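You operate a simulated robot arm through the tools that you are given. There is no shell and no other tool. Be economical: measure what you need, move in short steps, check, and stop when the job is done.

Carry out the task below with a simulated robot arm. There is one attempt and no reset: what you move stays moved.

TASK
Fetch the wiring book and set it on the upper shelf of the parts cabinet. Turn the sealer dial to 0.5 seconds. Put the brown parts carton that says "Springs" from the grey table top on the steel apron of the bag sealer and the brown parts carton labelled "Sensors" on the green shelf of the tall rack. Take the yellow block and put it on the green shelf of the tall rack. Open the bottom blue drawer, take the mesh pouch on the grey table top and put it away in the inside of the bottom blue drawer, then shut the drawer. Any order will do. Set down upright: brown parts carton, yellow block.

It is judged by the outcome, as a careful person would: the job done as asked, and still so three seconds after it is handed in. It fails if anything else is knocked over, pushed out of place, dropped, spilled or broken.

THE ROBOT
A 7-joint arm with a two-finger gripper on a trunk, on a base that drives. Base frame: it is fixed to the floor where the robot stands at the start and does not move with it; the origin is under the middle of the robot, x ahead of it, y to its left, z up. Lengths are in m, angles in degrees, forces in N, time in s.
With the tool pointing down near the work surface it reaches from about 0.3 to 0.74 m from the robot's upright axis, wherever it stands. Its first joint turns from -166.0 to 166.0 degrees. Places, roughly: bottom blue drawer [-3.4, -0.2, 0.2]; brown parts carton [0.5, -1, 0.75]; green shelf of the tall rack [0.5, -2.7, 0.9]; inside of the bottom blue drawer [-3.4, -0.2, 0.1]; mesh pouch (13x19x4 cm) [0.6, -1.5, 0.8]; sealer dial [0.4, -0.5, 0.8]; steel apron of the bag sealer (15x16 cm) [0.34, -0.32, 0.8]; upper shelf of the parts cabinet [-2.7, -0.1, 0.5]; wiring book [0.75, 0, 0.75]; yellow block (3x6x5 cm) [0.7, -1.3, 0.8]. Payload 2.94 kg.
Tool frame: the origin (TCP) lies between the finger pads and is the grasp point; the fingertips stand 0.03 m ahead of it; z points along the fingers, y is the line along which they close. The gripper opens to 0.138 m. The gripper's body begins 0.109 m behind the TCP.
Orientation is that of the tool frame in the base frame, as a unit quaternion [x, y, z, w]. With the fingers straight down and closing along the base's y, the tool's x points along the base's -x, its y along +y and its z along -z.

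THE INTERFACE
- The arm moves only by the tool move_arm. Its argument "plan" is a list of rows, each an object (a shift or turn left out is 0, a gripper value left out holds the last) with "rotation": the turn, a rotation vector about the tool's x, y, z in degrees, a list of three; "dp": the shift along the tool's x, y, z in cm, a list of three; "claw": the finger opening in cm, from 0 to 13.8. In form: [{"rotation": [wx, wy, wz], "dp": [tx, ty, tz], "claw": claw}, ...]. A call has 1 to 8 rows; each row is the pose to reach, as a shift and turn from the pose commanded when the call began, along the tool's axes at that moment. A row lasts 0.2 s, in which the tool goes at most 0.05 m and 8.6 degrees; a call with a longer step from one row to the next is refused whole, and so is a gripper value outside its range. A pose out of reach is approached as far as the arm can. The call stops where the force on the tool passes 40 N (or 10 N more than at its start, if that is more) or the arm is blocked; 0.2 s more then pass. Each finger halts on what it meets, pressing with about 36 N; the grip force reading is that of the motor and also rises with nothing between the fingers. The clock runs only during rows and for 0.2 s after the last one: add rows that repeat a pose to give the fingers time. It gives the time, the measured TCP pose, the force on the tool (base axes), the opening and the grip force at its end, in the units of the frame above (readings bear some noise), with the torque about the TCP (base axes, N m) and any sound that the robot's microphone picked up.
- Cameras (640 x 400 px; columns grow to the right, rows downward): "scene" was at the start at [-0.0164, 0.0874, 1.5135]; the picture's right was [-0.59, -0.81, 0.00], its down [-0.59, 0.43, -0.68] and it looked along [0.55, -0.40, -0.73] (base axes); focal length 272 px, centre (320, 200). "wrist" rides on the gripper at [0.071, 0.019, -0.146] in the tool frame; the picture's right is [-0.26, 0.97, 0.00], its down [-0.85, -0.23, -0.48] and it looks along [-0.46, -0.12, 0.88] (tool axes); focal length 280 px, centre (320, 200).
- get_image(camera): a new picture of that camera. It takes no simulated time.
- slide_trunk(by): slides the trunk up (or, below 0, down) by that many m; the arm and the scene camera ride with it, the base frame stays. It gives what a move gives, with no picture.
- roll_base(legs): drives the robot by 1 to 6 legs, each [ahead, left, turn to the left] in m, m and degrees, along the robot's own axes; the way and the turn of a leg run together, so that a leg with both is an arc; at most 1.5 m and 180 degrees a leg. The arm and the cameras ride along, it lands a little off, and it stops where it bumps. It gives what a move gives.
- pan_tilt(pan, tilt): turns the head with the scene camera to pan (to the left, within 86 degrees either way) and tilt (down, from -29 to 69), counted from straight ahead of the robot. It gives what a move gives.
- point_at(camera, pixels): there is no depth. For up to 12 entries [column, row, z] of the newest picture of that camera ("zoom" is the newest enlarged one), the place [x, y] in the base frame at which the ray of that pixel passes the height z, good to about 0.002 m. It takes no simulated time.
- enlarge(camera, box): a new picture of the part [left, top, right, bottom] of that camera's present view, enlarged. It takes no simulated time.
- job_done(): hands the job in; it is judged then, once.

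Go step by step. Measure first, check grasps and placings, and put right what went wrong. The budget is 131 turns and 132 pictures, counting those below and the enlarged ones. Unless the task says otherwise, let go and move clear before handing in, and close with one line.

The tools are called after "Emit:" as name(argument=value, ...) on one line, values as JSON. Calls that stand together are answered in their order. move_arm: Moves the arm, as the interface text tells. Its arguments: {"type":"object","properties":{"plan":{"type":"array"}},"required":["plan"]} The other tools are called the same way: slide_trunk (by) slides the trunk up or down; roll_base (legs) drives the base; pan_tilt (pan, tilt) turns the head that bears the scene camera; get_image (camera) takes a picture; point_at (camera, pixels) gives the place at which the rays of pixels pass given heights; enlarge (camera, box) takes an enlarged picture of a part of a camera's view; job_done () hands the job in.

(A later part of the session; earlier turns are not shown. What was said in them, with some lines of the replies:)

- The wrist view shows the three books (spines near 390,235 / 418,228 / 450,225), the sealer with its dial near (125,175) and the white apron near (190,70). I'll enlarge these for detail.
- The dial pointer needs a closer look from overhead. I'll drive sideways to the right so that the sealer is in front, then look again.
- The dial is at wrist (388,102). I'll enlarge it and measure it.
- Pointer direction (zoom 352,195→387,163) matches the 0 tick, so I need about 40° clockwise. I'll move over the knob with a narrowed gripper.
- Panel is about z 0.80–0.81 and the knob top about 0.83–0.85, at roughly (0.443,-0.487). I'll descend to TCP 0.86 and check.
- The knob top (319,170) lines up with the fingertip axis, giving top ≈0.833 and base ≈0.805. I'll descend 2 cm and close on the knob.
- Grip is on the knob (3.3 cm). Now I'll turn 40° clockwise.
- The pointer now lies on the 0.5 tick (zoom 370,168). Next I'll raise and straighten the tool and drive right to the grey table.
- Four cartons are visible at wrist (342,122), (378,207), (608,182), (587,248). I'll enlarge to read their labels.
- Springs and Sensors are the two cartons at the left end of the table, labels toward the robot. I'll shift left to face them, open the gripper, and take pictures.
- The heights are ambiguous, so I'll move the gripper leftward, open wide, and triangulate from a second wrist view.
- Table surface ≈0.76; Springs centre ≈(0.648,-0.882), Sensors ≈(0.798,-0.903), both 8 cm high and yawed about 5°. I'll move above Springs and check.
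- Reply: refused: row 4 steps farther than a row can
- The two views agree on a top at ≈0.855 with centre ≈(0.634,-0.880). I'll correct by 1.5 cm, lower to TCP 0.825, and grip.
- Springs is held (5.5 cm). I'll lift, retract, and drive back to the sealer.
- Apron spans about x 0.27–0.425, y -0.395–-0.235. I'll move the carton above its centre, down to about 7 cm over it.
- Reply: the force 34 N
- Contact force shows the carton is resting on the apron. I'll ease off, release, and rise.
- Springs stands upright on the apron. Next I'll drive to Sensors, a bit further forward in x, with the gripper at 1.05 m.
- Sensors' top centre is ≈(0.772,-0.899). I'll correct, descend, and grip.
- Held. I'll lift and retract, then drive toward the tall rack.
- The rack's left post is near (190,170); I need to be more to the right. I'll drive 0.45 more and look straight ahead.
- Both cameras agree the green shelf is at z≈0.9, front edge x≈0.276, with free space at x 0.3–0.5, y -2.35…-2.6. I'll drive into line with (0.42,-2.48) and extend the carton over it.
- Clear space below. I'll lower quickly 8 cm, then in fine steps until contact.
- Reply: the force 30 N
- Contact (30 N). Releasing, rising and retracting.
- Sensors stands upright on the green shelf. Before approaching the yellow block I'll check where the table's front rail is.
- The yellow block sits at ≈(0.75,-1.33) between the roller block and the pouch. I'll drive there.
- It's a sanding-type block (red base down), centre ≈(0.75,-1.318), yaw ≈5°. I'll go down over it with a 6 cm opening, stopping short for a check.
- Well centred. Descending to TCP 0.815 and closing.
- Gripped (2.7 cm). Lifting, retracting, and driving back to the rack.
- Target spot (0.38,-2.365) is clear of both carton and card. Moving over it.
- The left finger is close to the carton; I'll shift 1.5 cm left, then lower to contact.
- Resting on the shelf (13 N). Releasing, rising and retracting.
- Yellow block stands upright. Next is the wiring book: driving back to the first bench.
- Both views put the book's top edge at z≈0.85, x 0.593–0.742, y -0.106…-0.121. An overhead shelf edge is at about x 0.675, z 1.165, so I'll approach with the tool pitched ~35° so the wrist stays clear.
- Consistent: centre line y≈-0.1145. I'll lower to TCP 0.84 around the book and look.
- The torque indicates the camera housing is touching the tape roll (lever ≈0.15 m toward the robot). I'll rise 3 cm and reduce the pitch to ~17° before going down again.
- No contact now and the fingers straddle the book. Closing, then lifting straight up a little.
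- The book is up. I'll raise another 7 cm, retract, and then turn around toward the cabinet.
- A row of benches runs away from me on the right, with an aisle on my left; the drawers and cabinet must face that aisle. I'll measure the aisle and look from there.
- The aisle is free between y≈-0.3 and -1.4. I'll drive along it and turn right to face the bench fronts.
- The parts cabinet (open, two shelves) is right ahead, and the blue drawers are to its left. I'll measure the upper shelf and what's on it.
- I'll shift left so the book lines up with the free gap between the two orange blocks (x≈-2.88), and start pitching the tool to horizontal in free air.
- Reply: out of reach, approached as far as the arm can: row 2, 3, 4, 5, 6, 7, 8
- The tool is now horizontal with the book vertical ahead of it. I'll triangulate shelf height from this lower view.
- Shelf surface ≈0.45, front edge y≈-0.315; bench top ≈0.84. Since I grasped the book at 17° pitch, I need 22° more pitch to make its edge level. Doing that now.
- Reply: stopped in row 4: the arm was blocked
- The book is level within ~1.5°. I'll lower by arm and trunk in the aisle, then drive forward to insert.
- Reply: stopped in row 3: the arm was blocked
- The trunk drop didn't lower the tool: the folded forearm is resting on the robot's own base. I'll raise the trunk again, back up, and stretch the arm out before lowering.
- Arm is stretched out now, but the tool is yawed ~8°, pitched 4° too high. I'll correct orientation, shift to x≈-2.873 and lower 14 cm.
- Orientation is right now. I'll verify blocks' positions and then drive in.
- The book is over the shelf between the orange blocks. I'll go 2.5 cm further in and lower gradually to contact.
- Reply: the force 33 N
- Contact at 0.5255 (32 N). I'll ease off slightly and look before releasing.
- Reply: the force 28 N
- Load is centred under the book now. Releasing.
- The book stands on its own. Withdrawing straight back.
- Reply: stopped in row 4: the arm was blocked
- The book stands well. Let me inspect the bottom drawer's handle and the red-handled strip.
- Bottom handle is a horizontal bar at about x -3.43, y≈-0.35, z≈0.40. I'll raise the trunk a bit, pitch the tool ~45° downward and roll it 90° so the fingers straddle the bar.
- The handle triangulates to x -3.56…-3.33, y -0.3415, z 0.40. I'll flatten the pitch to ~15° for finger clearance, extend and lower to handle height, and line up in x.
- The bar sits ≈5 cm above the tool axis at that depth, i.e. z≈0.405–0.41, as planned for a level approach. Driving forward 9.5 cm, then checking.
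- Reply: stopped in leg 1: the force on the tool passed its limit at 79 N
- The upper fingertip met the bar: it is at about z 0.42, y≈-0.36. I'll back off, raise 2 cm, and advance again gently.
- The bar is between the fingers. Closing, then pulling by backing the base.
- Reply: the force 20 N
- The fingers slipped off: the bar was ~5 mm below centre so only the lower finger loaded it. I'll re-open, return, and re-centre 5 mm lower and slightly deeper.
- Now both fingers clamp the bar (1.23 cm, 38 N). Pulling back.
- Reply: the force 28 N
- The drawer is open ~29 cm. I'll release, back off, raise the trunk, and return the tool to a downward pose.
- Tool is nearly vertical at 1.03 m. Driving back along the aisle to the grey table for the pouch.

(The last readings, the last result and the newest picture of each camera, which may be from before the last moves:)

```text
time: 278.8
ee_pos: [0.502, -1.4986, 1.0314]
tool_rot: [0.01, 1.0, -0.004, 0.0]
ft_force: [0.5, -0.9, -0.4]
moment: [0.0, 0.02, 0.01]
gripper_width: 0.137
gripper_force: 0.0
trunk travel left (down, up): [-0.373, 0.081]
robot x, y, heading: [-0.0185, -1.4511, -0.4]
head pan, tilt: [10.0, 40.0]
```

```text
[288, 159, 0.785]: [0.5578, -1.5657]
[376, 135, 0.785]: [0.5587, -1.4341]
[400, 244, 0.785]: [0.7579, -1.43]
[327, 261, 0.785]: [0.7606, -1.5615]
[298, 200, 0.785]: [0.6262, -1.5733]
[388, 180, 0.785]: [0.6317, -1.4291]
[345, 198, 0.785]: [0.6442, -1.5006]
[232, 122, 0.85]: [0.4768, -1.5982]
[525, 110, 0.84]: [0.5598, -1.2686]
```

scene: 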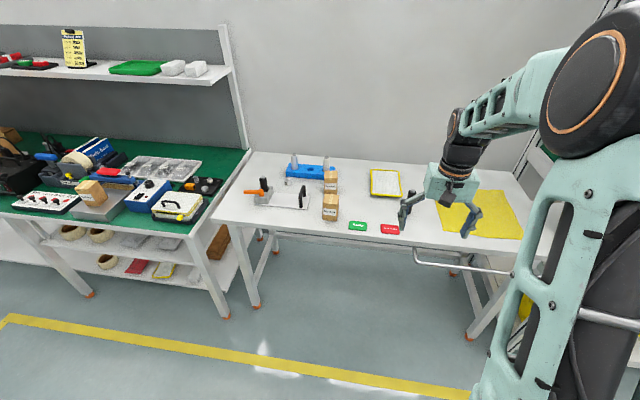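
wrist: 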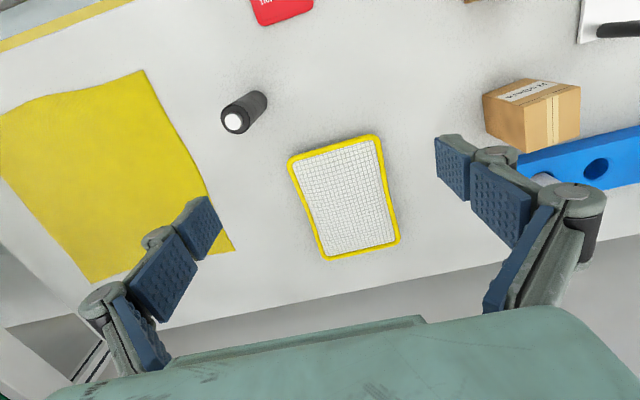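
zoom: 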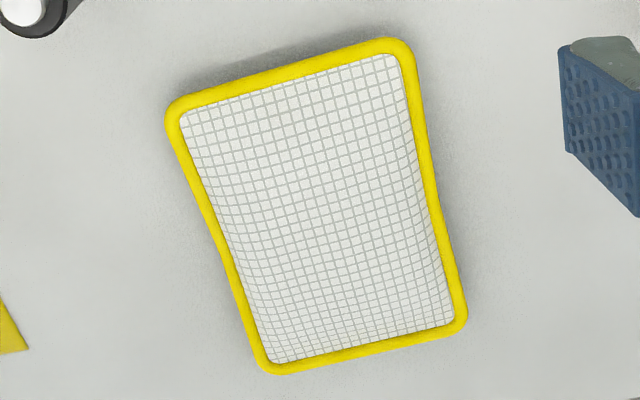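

The pouch is ≈13×19 cm, centre ≈(0.65,-1.497), yaw ≈+1.2°. The gripper at 13.8 cm just spans its 13 cm width, so I'll approach in stages and check alignment.

Emit:
move_arm(plan=[{"dp": [-4, 0.1, 2], "rotation": [0, 0, -2.3], "claw": 13.8}, {"dp": [-8, 0.25, 5], "rotation": [0, 0, -2.3]}, {"dp": [-11.5, 0.35, 8.5], "rotation": [0, 0, -2.3]}, {"dp": [-14.5, 0.45, 12], "rotation": [0, 0, -2.3]}, {"dp": [-14.5, 0.45, 14], "rotation": [0, 0, -2.3]}])

Emit:
get_image(camera="wrist")

```text
time: 280.0
ee_pos: [0.6481, -1.4974, 0.891]
tool_rot: [-0.012, 1.0, -0.003, 0.001]
ft_force: [0.8, 0.6, -0.7]
moment: [0.0, 0.0, 0.02]
gripper_width: 0.1381
gripper_force: 0.1
trunk travel left (down, up): [-0.373, 0.081]
robot x, y, heading: [-0.0215, -1.4503, -0.0]
head pan, tilt: [10.0, 40.0]
```

```text
33 pictures are left
```

wrist: 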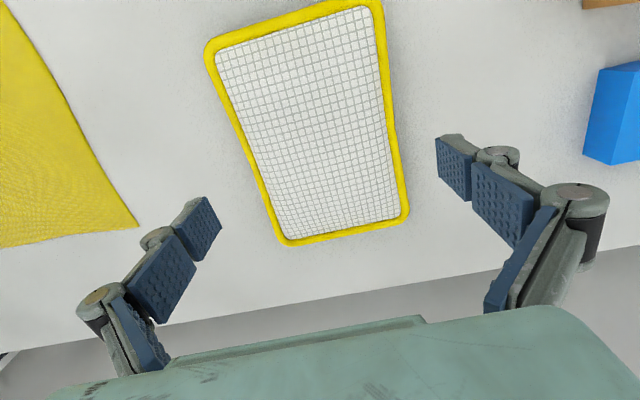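

Emit:
point_at(camera="wrist", pixels=[[206, 55, 0.79], [243, 150, 0.79], [282, 244, 0.79], [381, 10, 0.79], [395, 120, 0.79], [408, 213, 0.79], [243, 150, 0.8], [395, 120, 0.8], [243, 150, 0.81], [395, 120, 0.81]])

```text
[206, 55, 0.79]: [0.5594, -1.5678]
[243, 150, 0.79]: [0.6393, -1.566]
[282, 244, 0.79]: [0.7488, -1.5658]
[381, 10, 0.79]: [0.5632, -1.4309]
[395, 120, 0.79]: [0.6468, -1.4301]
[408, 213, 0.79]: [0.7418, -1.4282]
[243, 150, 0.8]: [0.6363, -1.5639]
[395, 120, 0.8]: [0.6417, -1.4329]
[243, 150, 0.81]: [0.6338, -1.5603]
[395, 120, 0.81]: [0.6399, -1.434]
```

Width ≈12.5–13 cm, centred on the TCP to within 1 mm. Descending slowly around it, then closing.

Emit:
move_arm(plan=[{"dp": [0, 0, 3]}, {"dp": [0, 0, 5]}, {"dp": [0, 0, 6]}, {"dp": [0, 0, 7]}, {"dp": [0, 0, 7.8]}])

Emit:
get_image(camera="wrist")

```text
time: 281.2
ee_pos: [0.6489, -1.4988, 0.8137]
tool_rot: [-0.012, 1.0, -0.004, 0.001]
ft_force: [0.7, 0.3, -0.1]
moment: [-0.03, -0.02, -0.02]
gripper_width: 0.1379
gripper_force: 0.0
trunk travel left (down, up): [-0.373, 0.081]
robot x, y, heading: [-0.0157, -1.4556, -0.3]
head pan, tilt: [10.0, 40.0]
```

```text
32 pictures are left
```

wrist: 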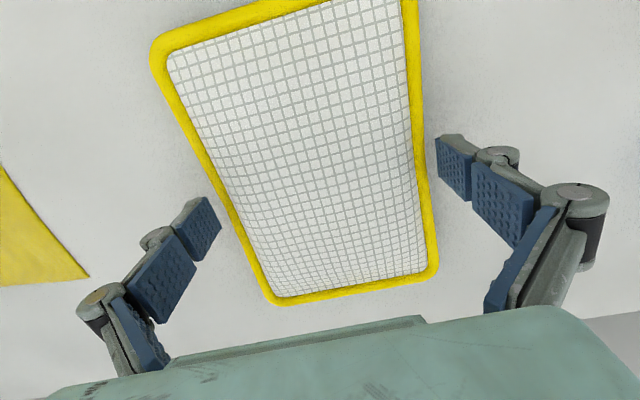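

No contact; fingers are on both sides. Closing.

Emit:
move_arm(plan=[{"claw": 12}, {"claw": 11}, {"claw": 10}, {"claw": 10}])

Emit:
move_arm(plan=[{"dp": [0, 0, -2]}, {"dp": [0, 0, -5]}, {"dp": [0, 0, -8]}])

Emit:
get_image(camera="wrist")

```text
time: 282.2
ee_pos: [0.6481, -1.4976, 0.8139]
tool_rot: [-0.012, 1.0, -0.003, 0.001]
ft_force: [-0.5, -0.4, 2.5]
moment: [-0.07, 0.03, 0.01]
gripper_width: 0.1246
gripper_force: 35.8
trunk travel left (down, up): [-0.373, 0.081]
robot x, y, heading: [-0.0178, -1.4569, -0.5]
head pan, tilt: [10.0, 40.0]
```

```text
time: 283.0
ee_pos: [0.6483, -1.4971, 0.8932]
tool_rot: [-0.01, 1.0, -0.002, 0.001]
ft_force: [1.4, 0.9, -0.4]
moment: [0.0, 0.02, -0.01]
gripper_width: 0.1247
gripper_force: 35.7
trunk travel left (down, up): [-0.373, 0.081]
robot x, y, heading: [-0.0191, -1.4547, -0.2]
head pan, tilt: [10.0, 40.0]
```

```text
31 pictures are left
```

wrist: 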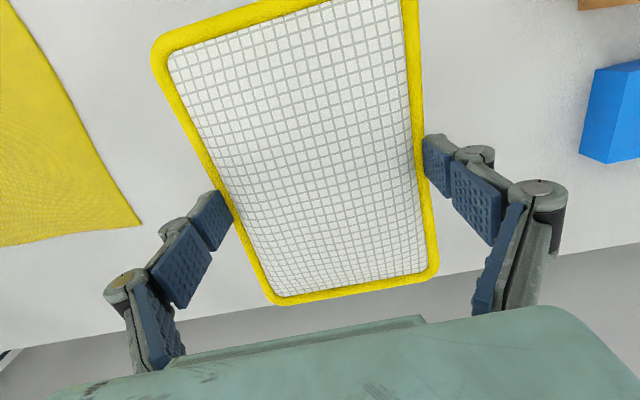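

Pouch is held (12.5 cm). Raising, retracting, and driving to the drawer by the same route.

Emit:
move_arm(plan=[{"dp": [0, 0, -4]}, {"dp": [0, 0, -8]}, {"dp": [0, 0, -12]}, {"dp": [3, 0, -14]}, {"dp": [7, 0, -14]}, {"dp": [11, 0, -14]}, {"dp": [15, 0, -14]}])

Emit:
roll_base(legs=[[-0.4, 0, 0], [0, 0.5, 0.4], [0, 0, 180], [1.5, 0, 0], [0.75, 0, 0], [0, 0, -90]])

Emit:
get_image(camera="scene")

```text
time: 284.6
ee_pos: [0.497, -1.5013, 1.033]
tool_rot: [-0.011, 1.0, -0.004, 0.001]
ft_force: [0.3, 0.1, -1.1]
moment: [0.03, 0.0, -0.02]
gripper_width: 0.1246
gripper_force: 36.4
trunk travel left (down, up): [-0.373, 0.081]
robot x, y, heading: [-0.0205, -1.4539, -0.2]
head pan, tilt: [10.0, 40.0]
```

```text
time: 313.7
ee_pos: [-2.6218, -0.5059, 1.0327]
tool_rot: [0.714, -0.7, 0.001, -0.003]
ft_force: [-0.1, -0.3, 0.1]
moment: [0.02, 0.01, -0.01]
gripper_width: 0.1244
gripper_force: 36.0
trunk travel left (down, up): [-0.373, 0.081]
robot x, y, heading: [-2.6761, -1.021, 89.4]
head pan, tilt: [10.0, 40.0]
```

```text
30 pictures are left
```

scene: 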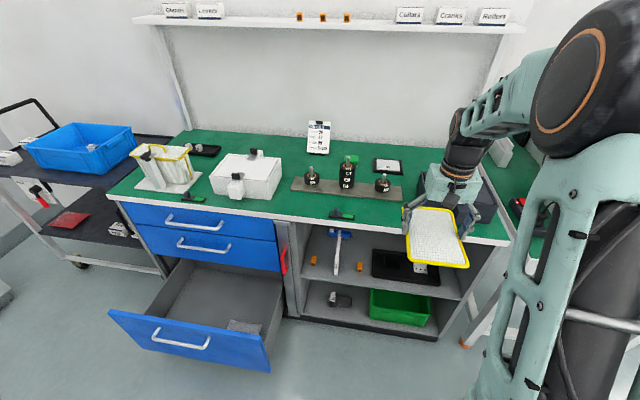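

The book still stands (338,250) and the drawer is open, with some grey item inside near its right front. Let me look closer and measure.

Emit:
enlarge(camera="scene", box=[100, 240, 300, 380])

Emit:
point_at(camera="scene", pixels=[[108, 311, 0.45], [267, 352, 0.45], [152, 313, 0.4], [188, 262, 0.4], [283, 277, 0.4], [240, 328, 0.15], [265, 335, 0.4], [262, 322, 0.15]])

```text
2.86 times, centred on (200, 310) of scene
```

zoom: 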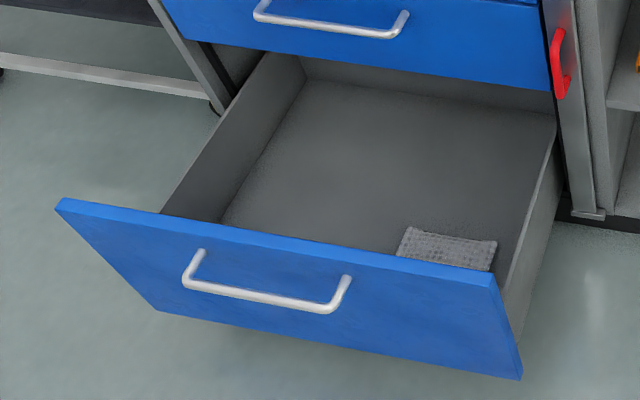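

```text
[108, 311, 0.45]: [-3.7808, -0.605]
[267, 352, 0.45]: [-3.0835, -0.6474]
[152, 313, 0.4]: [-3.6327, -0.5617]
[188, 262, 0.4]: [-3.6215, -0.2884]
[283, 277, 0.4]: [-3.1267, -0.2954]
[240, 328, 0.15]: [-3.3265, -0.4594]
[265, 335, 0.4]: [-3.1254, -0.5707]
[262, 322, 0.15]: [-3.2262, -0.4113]
```

The drawer interior spans x≈-3.70…-3.12, y≈-0.60 to beyond the bench front; handles of the upper drawers protrude to ≈-0.37. I'll position in front at x≈-3.46, lower the trunk, and verify before descending.

Emit:
roll_base(legs=[[-0.25, 0, 0.6], [0, 0.84, 0]])

Emit:
slide_trunk(by=-0.28)

Emit:
get_image(camera="scene")

```text
time: 322.7
ee_pos: [-3.4553, -0.7573, 1.0317]
tool_rot: [0.72, -0.694, 0.001, -0.004]
ft_force: [0.7, -0.7, -0.7]
moment: [0.06, -0.03, 0.03]
gripper_width: 0.1243
gripper_force: 36.0
trunk travel left (down, up): [-0.373, 0.081]
robot x, y, heading: [-3.4933, -1.2701, 90.8]
head pan, tilt: [10.0, 40.0]
```

```text
time: 325.5
ee_pos: [-3.4561, -0.7564, 0.7517]
tool_rot: [0.72, -0.694, 0.002, -0.003]
ft_force: [-0.8, -0.3, -1.2]
moment: [0.0, 0.0, 0.0]
gripper_width: 0.1246
gripper_force: 36.6
trunk travel left (down, up): [-0.093, 0.361]
robot x, y, heading: [-3.4919, -1.2759, 90.4]
head pan, tilt: [10.0, 40.0]
```

```text
28 pictures are left
```

scene: 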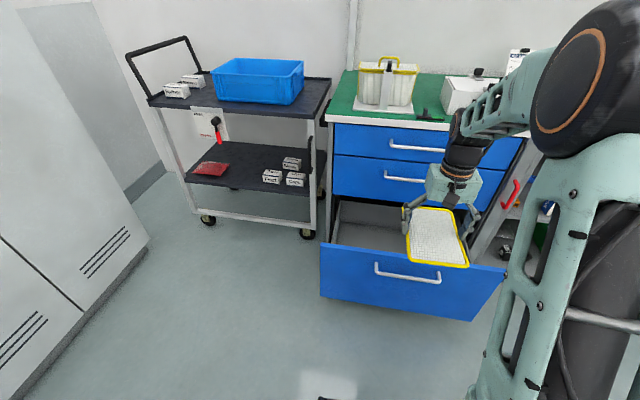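

Emit:
point_at(camera="scene", pixels=[[320, 247, 0.45], [506, 268, 0.45], [320, 247, 0.48], [506, 268, 0.48], [408, 280, 0.42], [335, 240, 0.4], [390, 147, 0.75], [386, 180, 0.6]])

Emit:
get_image(camera="wrist")

```text
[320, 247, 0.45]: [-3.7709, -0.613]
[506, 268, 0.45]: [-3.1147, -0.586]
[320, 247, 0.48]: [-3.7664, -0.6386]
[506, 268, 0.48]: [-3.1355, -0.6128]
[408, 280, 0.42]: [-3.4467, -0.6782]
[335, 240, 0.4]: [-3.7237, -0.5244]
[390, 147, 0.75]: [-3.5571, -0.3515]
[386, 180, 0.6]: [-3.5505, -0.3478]
```

```text
27 pictures are left
```

wrist: 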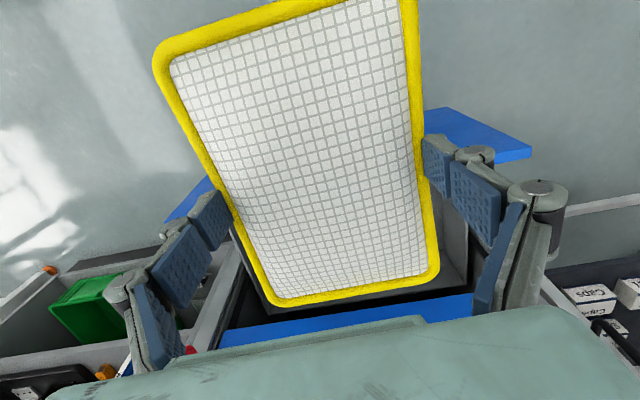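

Everything matches the plan. Moving forward 0.2 m and lowering to just above the drawer front, clear of the handles.

Emit:
roll_base(legs=[[0.2, 0, 0]])

Emit:
move_arm(plan=[{"dp": [-1.5, 0, 4]}, {"dp": [-3, 0, 8]}, {"dp": [-4, 0, 12.5]}, {"dp": [-4.5, 0, 17]}, {"dp": [-4.5, 0, 20]}])

Emit:
get_image(camera="scene")

```text
time: 327.1
ee_pos: [-3.46, -0.5596, 0.7513]
tool_rot: [0.721, -0.693, 0.002, -0.003]
ft_force: [0.4, -0.6, -0.2]
moment: [0.0, 0.0, -0.03]
gripper_width: 0.1247
gripper_force: 36.2
trunk travel left (down, up): [-0.093, 0.361]
robot x, y, heading: [-3.4962, -1.0737, 90.6]
head pan, tilt: [10.0, 40.0]
```

```text
time: 328.3
ee_pos: [-3.4597, -0.5138, 0.5529]
tool_rot: [0.721, -0.693, 0.002, -0.003]
ft_force: [-0.7, -0.4, -0.3]
moment: [0.02, -0.02, 0.01]
gripper_width: 0.1245
gripper_force: 36.1
trunk travel left (down, up): [-0.093, 0.361]
robot x, y, heading: [-3.502, -1.0724, 90.9]
head pan, tilt: [10.0, 40.0]
```

```text
26 pictures are left
```

scene: 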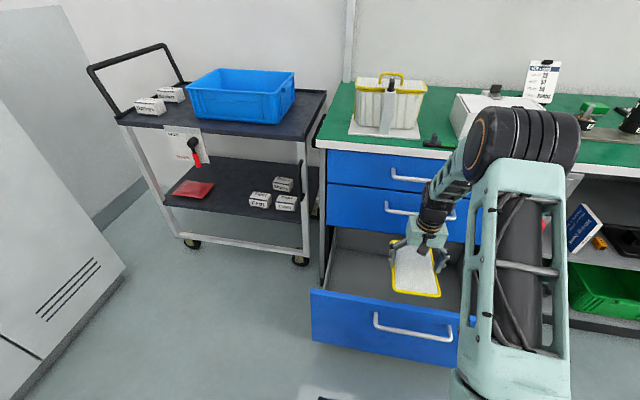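

Clear. Shifting 3 cm forward beneath handle level and descending into the drawer.

Emit:
move_arm(plan=[{"dp": [-2, 0, 1]}, {"dp": [-3, 0, 5]}, {"dp": [-3, 0, 9.5]}, {"dp": [-3, 0, 14]}, {"dp": [-3, 0, 18.5]}, {"dp": [-3, 0, 23]}, {"dp": [-3, 0, 27]}])

Emit:
get_image(camera="scene")

Emit:
get_image(camera="wrist")

```text
time: 329.9
ee_pos: [-3.4592, -0.4824, 0.2829]
tool_rot: [0.721, -0.693, 0.001, -0.004]
ft_force: [0.2, -0.6, -1.1]
moment: [-0.05, 0.02, 0.01]
gripper_width: 0.1246
gripper_force: 35.8
trunk travel left (down, up): [-0.093, 0.361]
robot x, y, heading: [-3.4991, -1.0782, 90.9]
head pan, tilt: [10.0, 40.0]
```

```text
25 pictures are left
```

scene: 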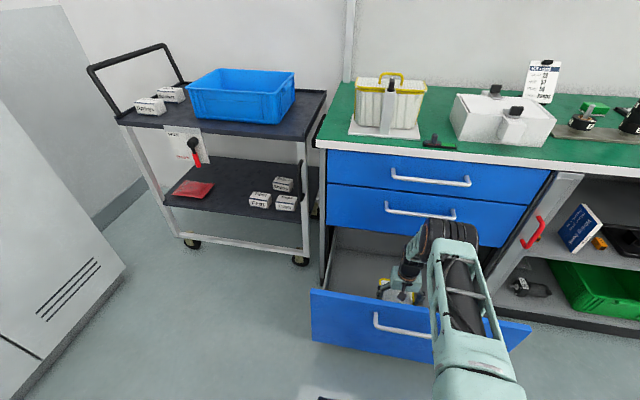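

```text
24 pictures are left
```

wrist: 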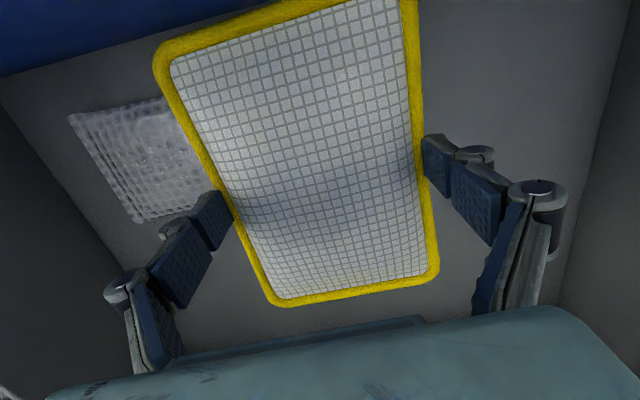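

The pouch is inside the drawer beside a bubble bag; I'll shift 3 cm away from the bag and lower to the floor with fine steps.

Emit:
move_arm(plan=[{"dp": [0, 3, 0]}, {"dp": [0, 3, 4]}, {"dp": [0, 3, 7.5]}, {"dp": [0, 3, 9.5]}, {"dp": [0, 3, 10.5]}, {"dp": [0, 3, 11.2]}])

```text
time: 331.3
ee_pos: [-3.4876, -0.4851, 0.1694]
tool_rot: [0.721, -0.693, 0.001, -0.003]
ft_force: [-0.5, 0.7, -0.6]
moment: [0.0, 0.02, 0.01]
gripper_width: 0.1245
gripper_force: 36.1
trunk travel left (down, up): [-0.093, 0.361]
robot x, y, heading: [-3.4982, -1.0769, 90.7]
head pan, tilt: [10.0, 40.0]
```

Emit:
move_arm(plan=[{"dp": [0, 0, 0.5]}, {"dp": [0, 0, 1]}, {"dp": [0, 0, 1.5]}, {"dp": [0, 0, 2]}, {"dp": [0, 0, 2.4]}, {"dp": [0, 0, 2.8]}])

Emit:
get_image(camera="wrist")

```text
time: 332.7
ee_pos: [-3.488, -0.4874, 0.1593]
tool_rot: [0.721, -0.693, 0.001, -0.005]
ft_force: [2.2, 2.2, 15.6]
moment: [0.21, -0.16, -0.05]
gripper_width: 0.1252
gripper_force: 36.6
out of reach, approached as far as the arm can: row 3, 4, 5, 6
trunk travel left (down, up): [-0.093, 0.361]
robot x, y, heading: [-3.5, -1.0715, 90.9]
head pan, tilt: [10.0, 40.0]
```

```text
23 pictures are left
```

wrist: 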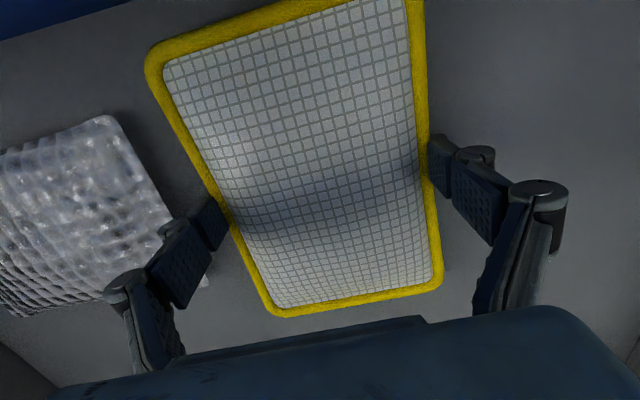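

Contact (16 N): the pouch is on the drawer floor. Releasing and rising straight up.

Emit:
move_arm(plan=[{"claw": 13}, {"claw": 13.7}, {"claw": 13.7}, {"dp": [0, 0, -3]}, {"dp": [0, 0, -7.5]}, {"dp": [0, 0, -12]}, {"dp": [0, 0, -16.5]}, {"dp": [0, 0, -21]}])

Emit:
get_image(camera="wrist")

```text
time: 334.5
ee_pos: [-3.4917, -0.4929, 0.3675]
tool_rot: [0.721, -0.693, 0.002, -0.003]
ft_force: [0.2, -1.1, 0.0]
moment: [0.02, 0.03, -0.03]
gripper_width: 0.1369
gripper_force: 0.1
trunk travel left (down, up): [-0.093, 0.361]
robot x, y, heading: [-3.4997, -1.076, 90.7]
head pan, tilt: [10.0, 40.0]
```

```text
22 pictures are left
```

wrist: 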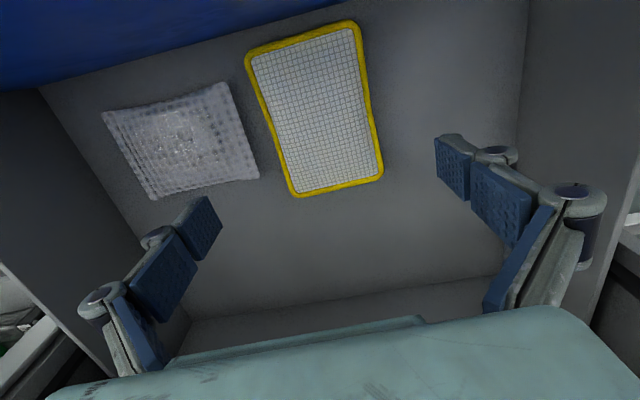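

The pouch lies flat in the drawer. I'll rise out, back off, close the fingers and pitch the tool forward for pushing the drawer shut.

Emit:
move_arm(plan=[{"dp": [0, 0, -4.8]}, {"dp": [0, 0, -9.6]}, {"dp": [0, 0, -14.4]}, {"dp": [0, 0, -19]}, {"dp": [0, 0, -23.5]}, {"dp": [0, 0, -28]}])

Emit:
roll_base(legs=[[-0.32, -0.04, 0]])

Emit:
move_arm(plan=[{"rotation": [0, -8, 0], "claw": 8}, {"rotation": [0, -16, 0], "claw": 5}, {"rotation": [0, -24, 0], "claw": 2}, {"rotation": [0, -32, 0], "claw": 0.5}, {"rotation": [0, -40, 0]}, {"rotation": [0, -48, 0]}, {"rotation": [0, -56, 0]}, {"rotation": [0, -62, 0]}])

Emit:
get_image(camera="scene")

```text
time: 335.9
ee_pos: [-3.4942, -0.4902, 0.6481]
tool_rot: [0.721, -0.693, 0.002, -0.003]
ft_force: [0.3, -0.7, -0.8]
moment: [0.0, 0.01, 0.01]
gripper_width: 0.1369
gripper_force: 0.1
trunk travel left (down, up): [-0.093, 0.361]
robot x, y, heading: [-3.5016, -1.0778, 90.7]
head pan, tilt: [10.0, 40.0]
```

```text
time: 338.0
ee_pos: [-3.4487, -0.8051, 0.6488]
tool_rot: [0.72, -0.694, 0.002, -0.004]
ft_force: [0.1, 0.5, -0.3]
moment: [-0.01, -0.01, 0.0]
gripper_width: 0.1368
gripper_force: 0.0
trunk travel left (down, up): [-0.093, 0.361]
robot x, y, heading: [-3.4551, -1.3896, 90.8]
head pan, tilt: [10.0, 40.0]
```

```text
time: 339.8
ee_pos: [-3.4487, -0.8053, 0.6484]
tool_rot: [0.618, -0.594, -0.369, -0.36]
ft_force: [0.5, 0.8, 0.3]
moment: [-0.01, 0.0, 0.01]
gripper_width: 0.005
gripper_force: 0.1
trunk travel left (down, up): [-0.093, 0.361]
robot x, y, heading: [-3.4608, -1.3902, 90.5]
head pan, tilt: [10.0, 40.0]
```

```text
21 pictures are left
```

scene: 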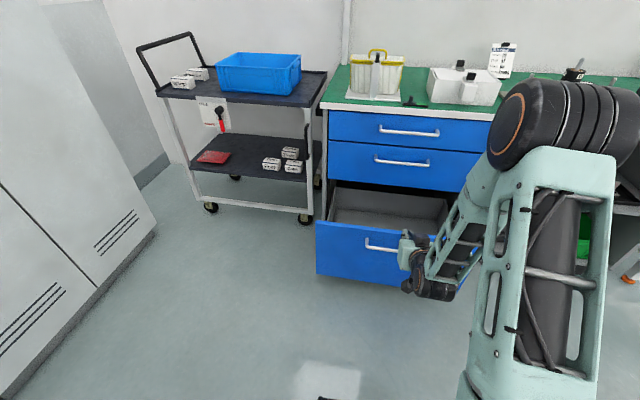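

Lowering to z≈0.32 in front of the drawer face.

Emit:
slide_trunk(by=-0.085)

Emit:
move_arm(plan=[{"dp": [4.1, 0, 2.2]}, {"dp": [8.2, 0, 4.4]}, {"dp": [12.4, 0, 6.6]}, {"dp": [16.5, 0, 8.8]}, {"dp": [20.8, 0, 11]}])

Emit:
get_image(camera="scene")

```text
time: 341.0
ee_pos: [-3.4487, -0.806, 0.5635]
tool_rot: [0.618, -0.594, -0.369, -0.36]
ft_force: [-0.5, -0.1, -0.6]
moment: [0.0, 0.0, 0.01]
gripper_width: 0.005
gripper_force: 0.1
trunk travel left (down, up): [-0.008, 0.446]
robot x, y, heading: [-3.4562, -1.3879, 90.8]
head pan, tilt: [10.0, 40.0]
```

```text
time: 342.2
ee_pos: [-3.4459, -0.8026, 0.3269]
tool_rot: [0.617, -0.594, -0.37, -0.361]
ft_force: [1.0, 0.1, 0.2]
moment: [-0.03, 0.0, -0.04]
gripper_width: 0.0049
gripper_force: 0.1
trunk travel left (down, up): [-0.008, 0.446]
robot x, y, heading: [-3.4545, -1.39, 90.5]
head pan, tilt: [10.0, 40.0]
```

```text
20 pictures are left
```

scene: 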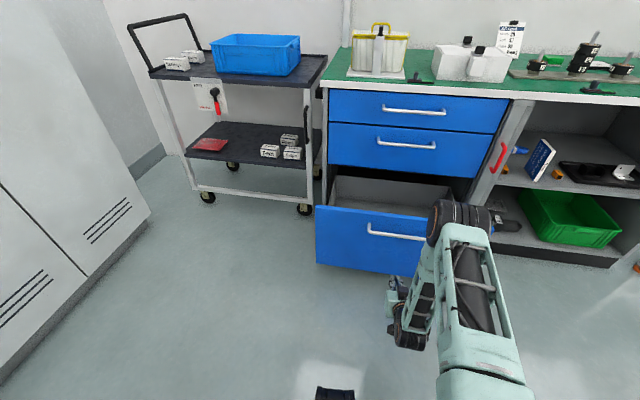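

Fingers are in front of the drawer face at z≈0.31. Driving forward to push it shut, first 0.32 m.

Emit:
roll_base(legs=[[0.32, 0, 0]])

Emit:
get_image(camera="scene")

```text
time: 344.3
ee_pos: [-3.4465, -0.4858, 0.3274]
tool_rot: [0.617, -0.595, -0.369, -0.361]
ft_force: [-0.6, 0.2, 0.0]
moment: [-0.01, 0.0, -0.03]
gripper_width: 0.0052
gripper_force: 0.0
trunk travel left (down, up): [-0.008, 0.446]
robot x, y, heading: [-3.4579, -1.0755, 90.5]
head pan, tilt: [10.0, 40.0]
```

```text
19 pictures are left
```

scene: 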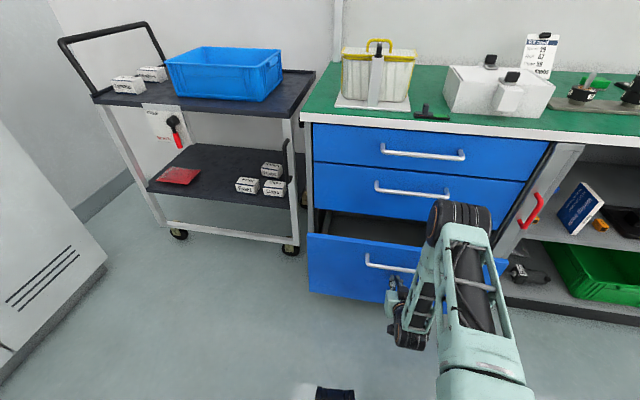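

The drawer is moving in. Continue 0.10 m and check.

Emit:
roll_base(legs=[[0.1, 0, 0]])

Emit:
get_image(camera="scene")

```text
time: 345.5
ee_pos: [-3.4484, -0.3848, 0.3271]
tool_rot: [0.617, -0.594, -0.369, -0.36]
ft_force: [0.3, 0.6, -0.3]
moment: [0.01, 0.01, 0.02]
gripper_width: 0.0048
gripper_force: 0.3
trunk travel left (down, up): [-0.008, 0.446]
robot x, y, heading: [-3.4597, -0.9739, 90.3]
head pan, tilt: [10.0, 40.0]
```

```text
18 pictures are left
```

scene: 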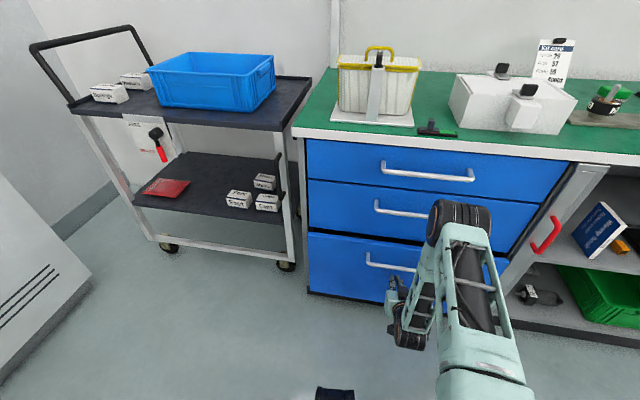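

A few cm remain; I'll finish gently with the arm, which stops on rising force.

Emit:
move_arm(plan=[{"dp": [-0.47, 0, 0.88]}, {"dp": [-0.94, 0, 1.77]}, {"dp": [-1.4, 0, 2.65]}, {"dp": [-1.64, 0, 3.1]}, {"dp": [-1.87, 0, 3.53]}, {"dp": [-2.1, 0, 4]}, {"dp": [-2.35, 0, 4.4]}])

Emit:
get_image(camera="scene")

```text
time: 347.0
ee_pos: [-3.4483, -0.3467, 0.3233]
tool_rot: [0.619, -0.597, -0.364, -0.357]
ft_force: [-1.1, -6.2, 1.8]
moment: [0.05, 0.02, -0.04]
gripper_width: 0.0033
gripper_force: 0.1
trunk travel left (down, up): [-0.008, 0.446]
robot x, y, heading: [-3.4607, -0.975, 90.3]
head pan, tilt: [10.0, 40.0]
stopped in row 7: the force on the tool passed its limit at 58 N (the readings are from after the stop); the commanded pose is now the measured one
```

```text
17 pictures are left
```

scene: 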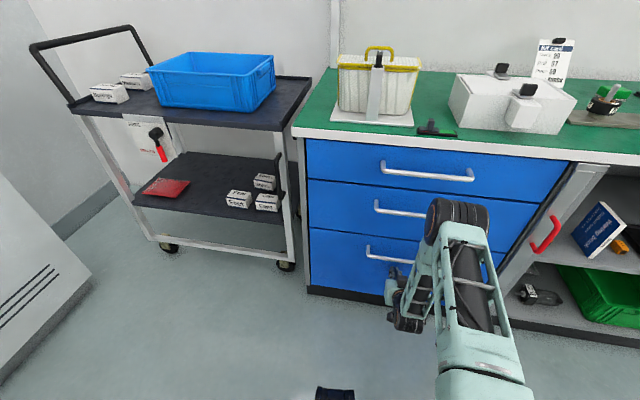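

Force rose at y≈-0.347 as predicted, so the drawer is shut. Backing away to verify the drawer and book.

Emit:
roll_base(legs=[[-0.4, 0, 0]])

Emit:
slide_trunk(by=0.3)

Emit:
get_image(camera="scene")

Emit:
enlarge(camera="scene", box=[300, 120, 560, 300])

```text
time: 349.5
ee_pos: [-3.4452, -0.7436, 0.3235]
tool_rot: [0.618, -0.598, -0.364, -0.358]
ft_force: [0.0, -0.3, 0.2]
moment: [0.02, 0.0, 0.0]
gripper_width: 0.0051
gripper_force: 0.0
trunk travel left (down, up): [-0.008, 0.446]
robot x, y, heading: [-3.4583, -1.3709, 90.2]
head pan, tilt: [10.0, 40.0]
```

```text
time: 352.5
ee_pos: [-3.4454, -0.7438, 0.624]
tool_rot: [0.618, -0.598, -0.364, -0.358]
ft_force: [-0.5, 0.4, -0.3]
moment: [-0.01, 0.04, -0.02]
gripper_width: 0.005
gripper_force: 0.1
trunk travel left (down, up): [-0.308, 0.146]
robot x, y, heading: [-3.4589, -1.3713, 90.6]
head pan, tilt: [10.0, 40.0]
```

```text
16 pictures are left
```

scene: 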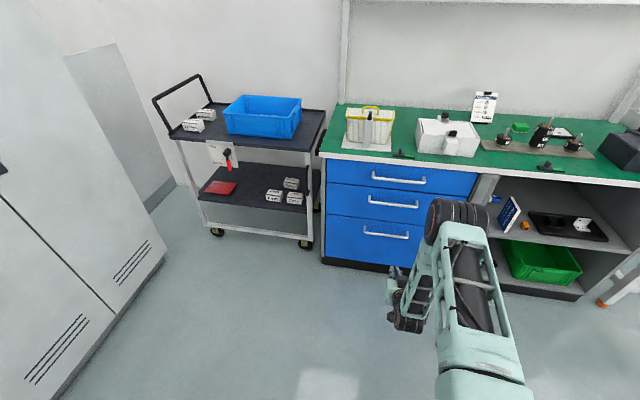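

```text
2.22 times, centred on (430, 210) of scene
```

zoom: 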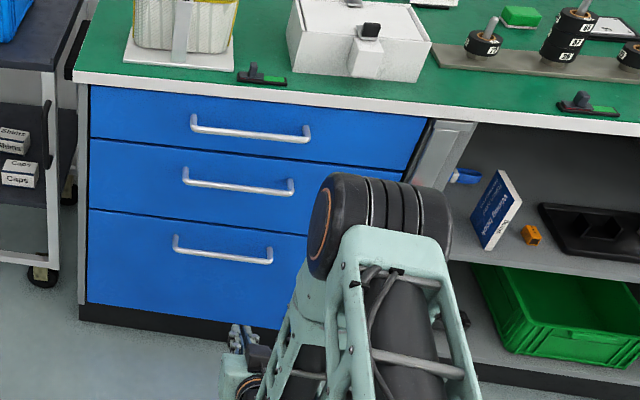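

The drawer is flush with its neighbours, the pouch is inside it, and the book stands on the upper shelf. The gripper is clear, and the earlier placements were checked at the time, so I'm handing in.

Emit:
job_done()

```text
The job is handed in.
```

I did every step, and the job is handed in. The dial is at 0.5 seconds. "Springs" is on the sealer apron, and "Sensors" and the yellow block are upright on the green shelf. The wiring book is standing on the cabinet's upper shelf, and the mesh pouch is in the shut bottom drawer.
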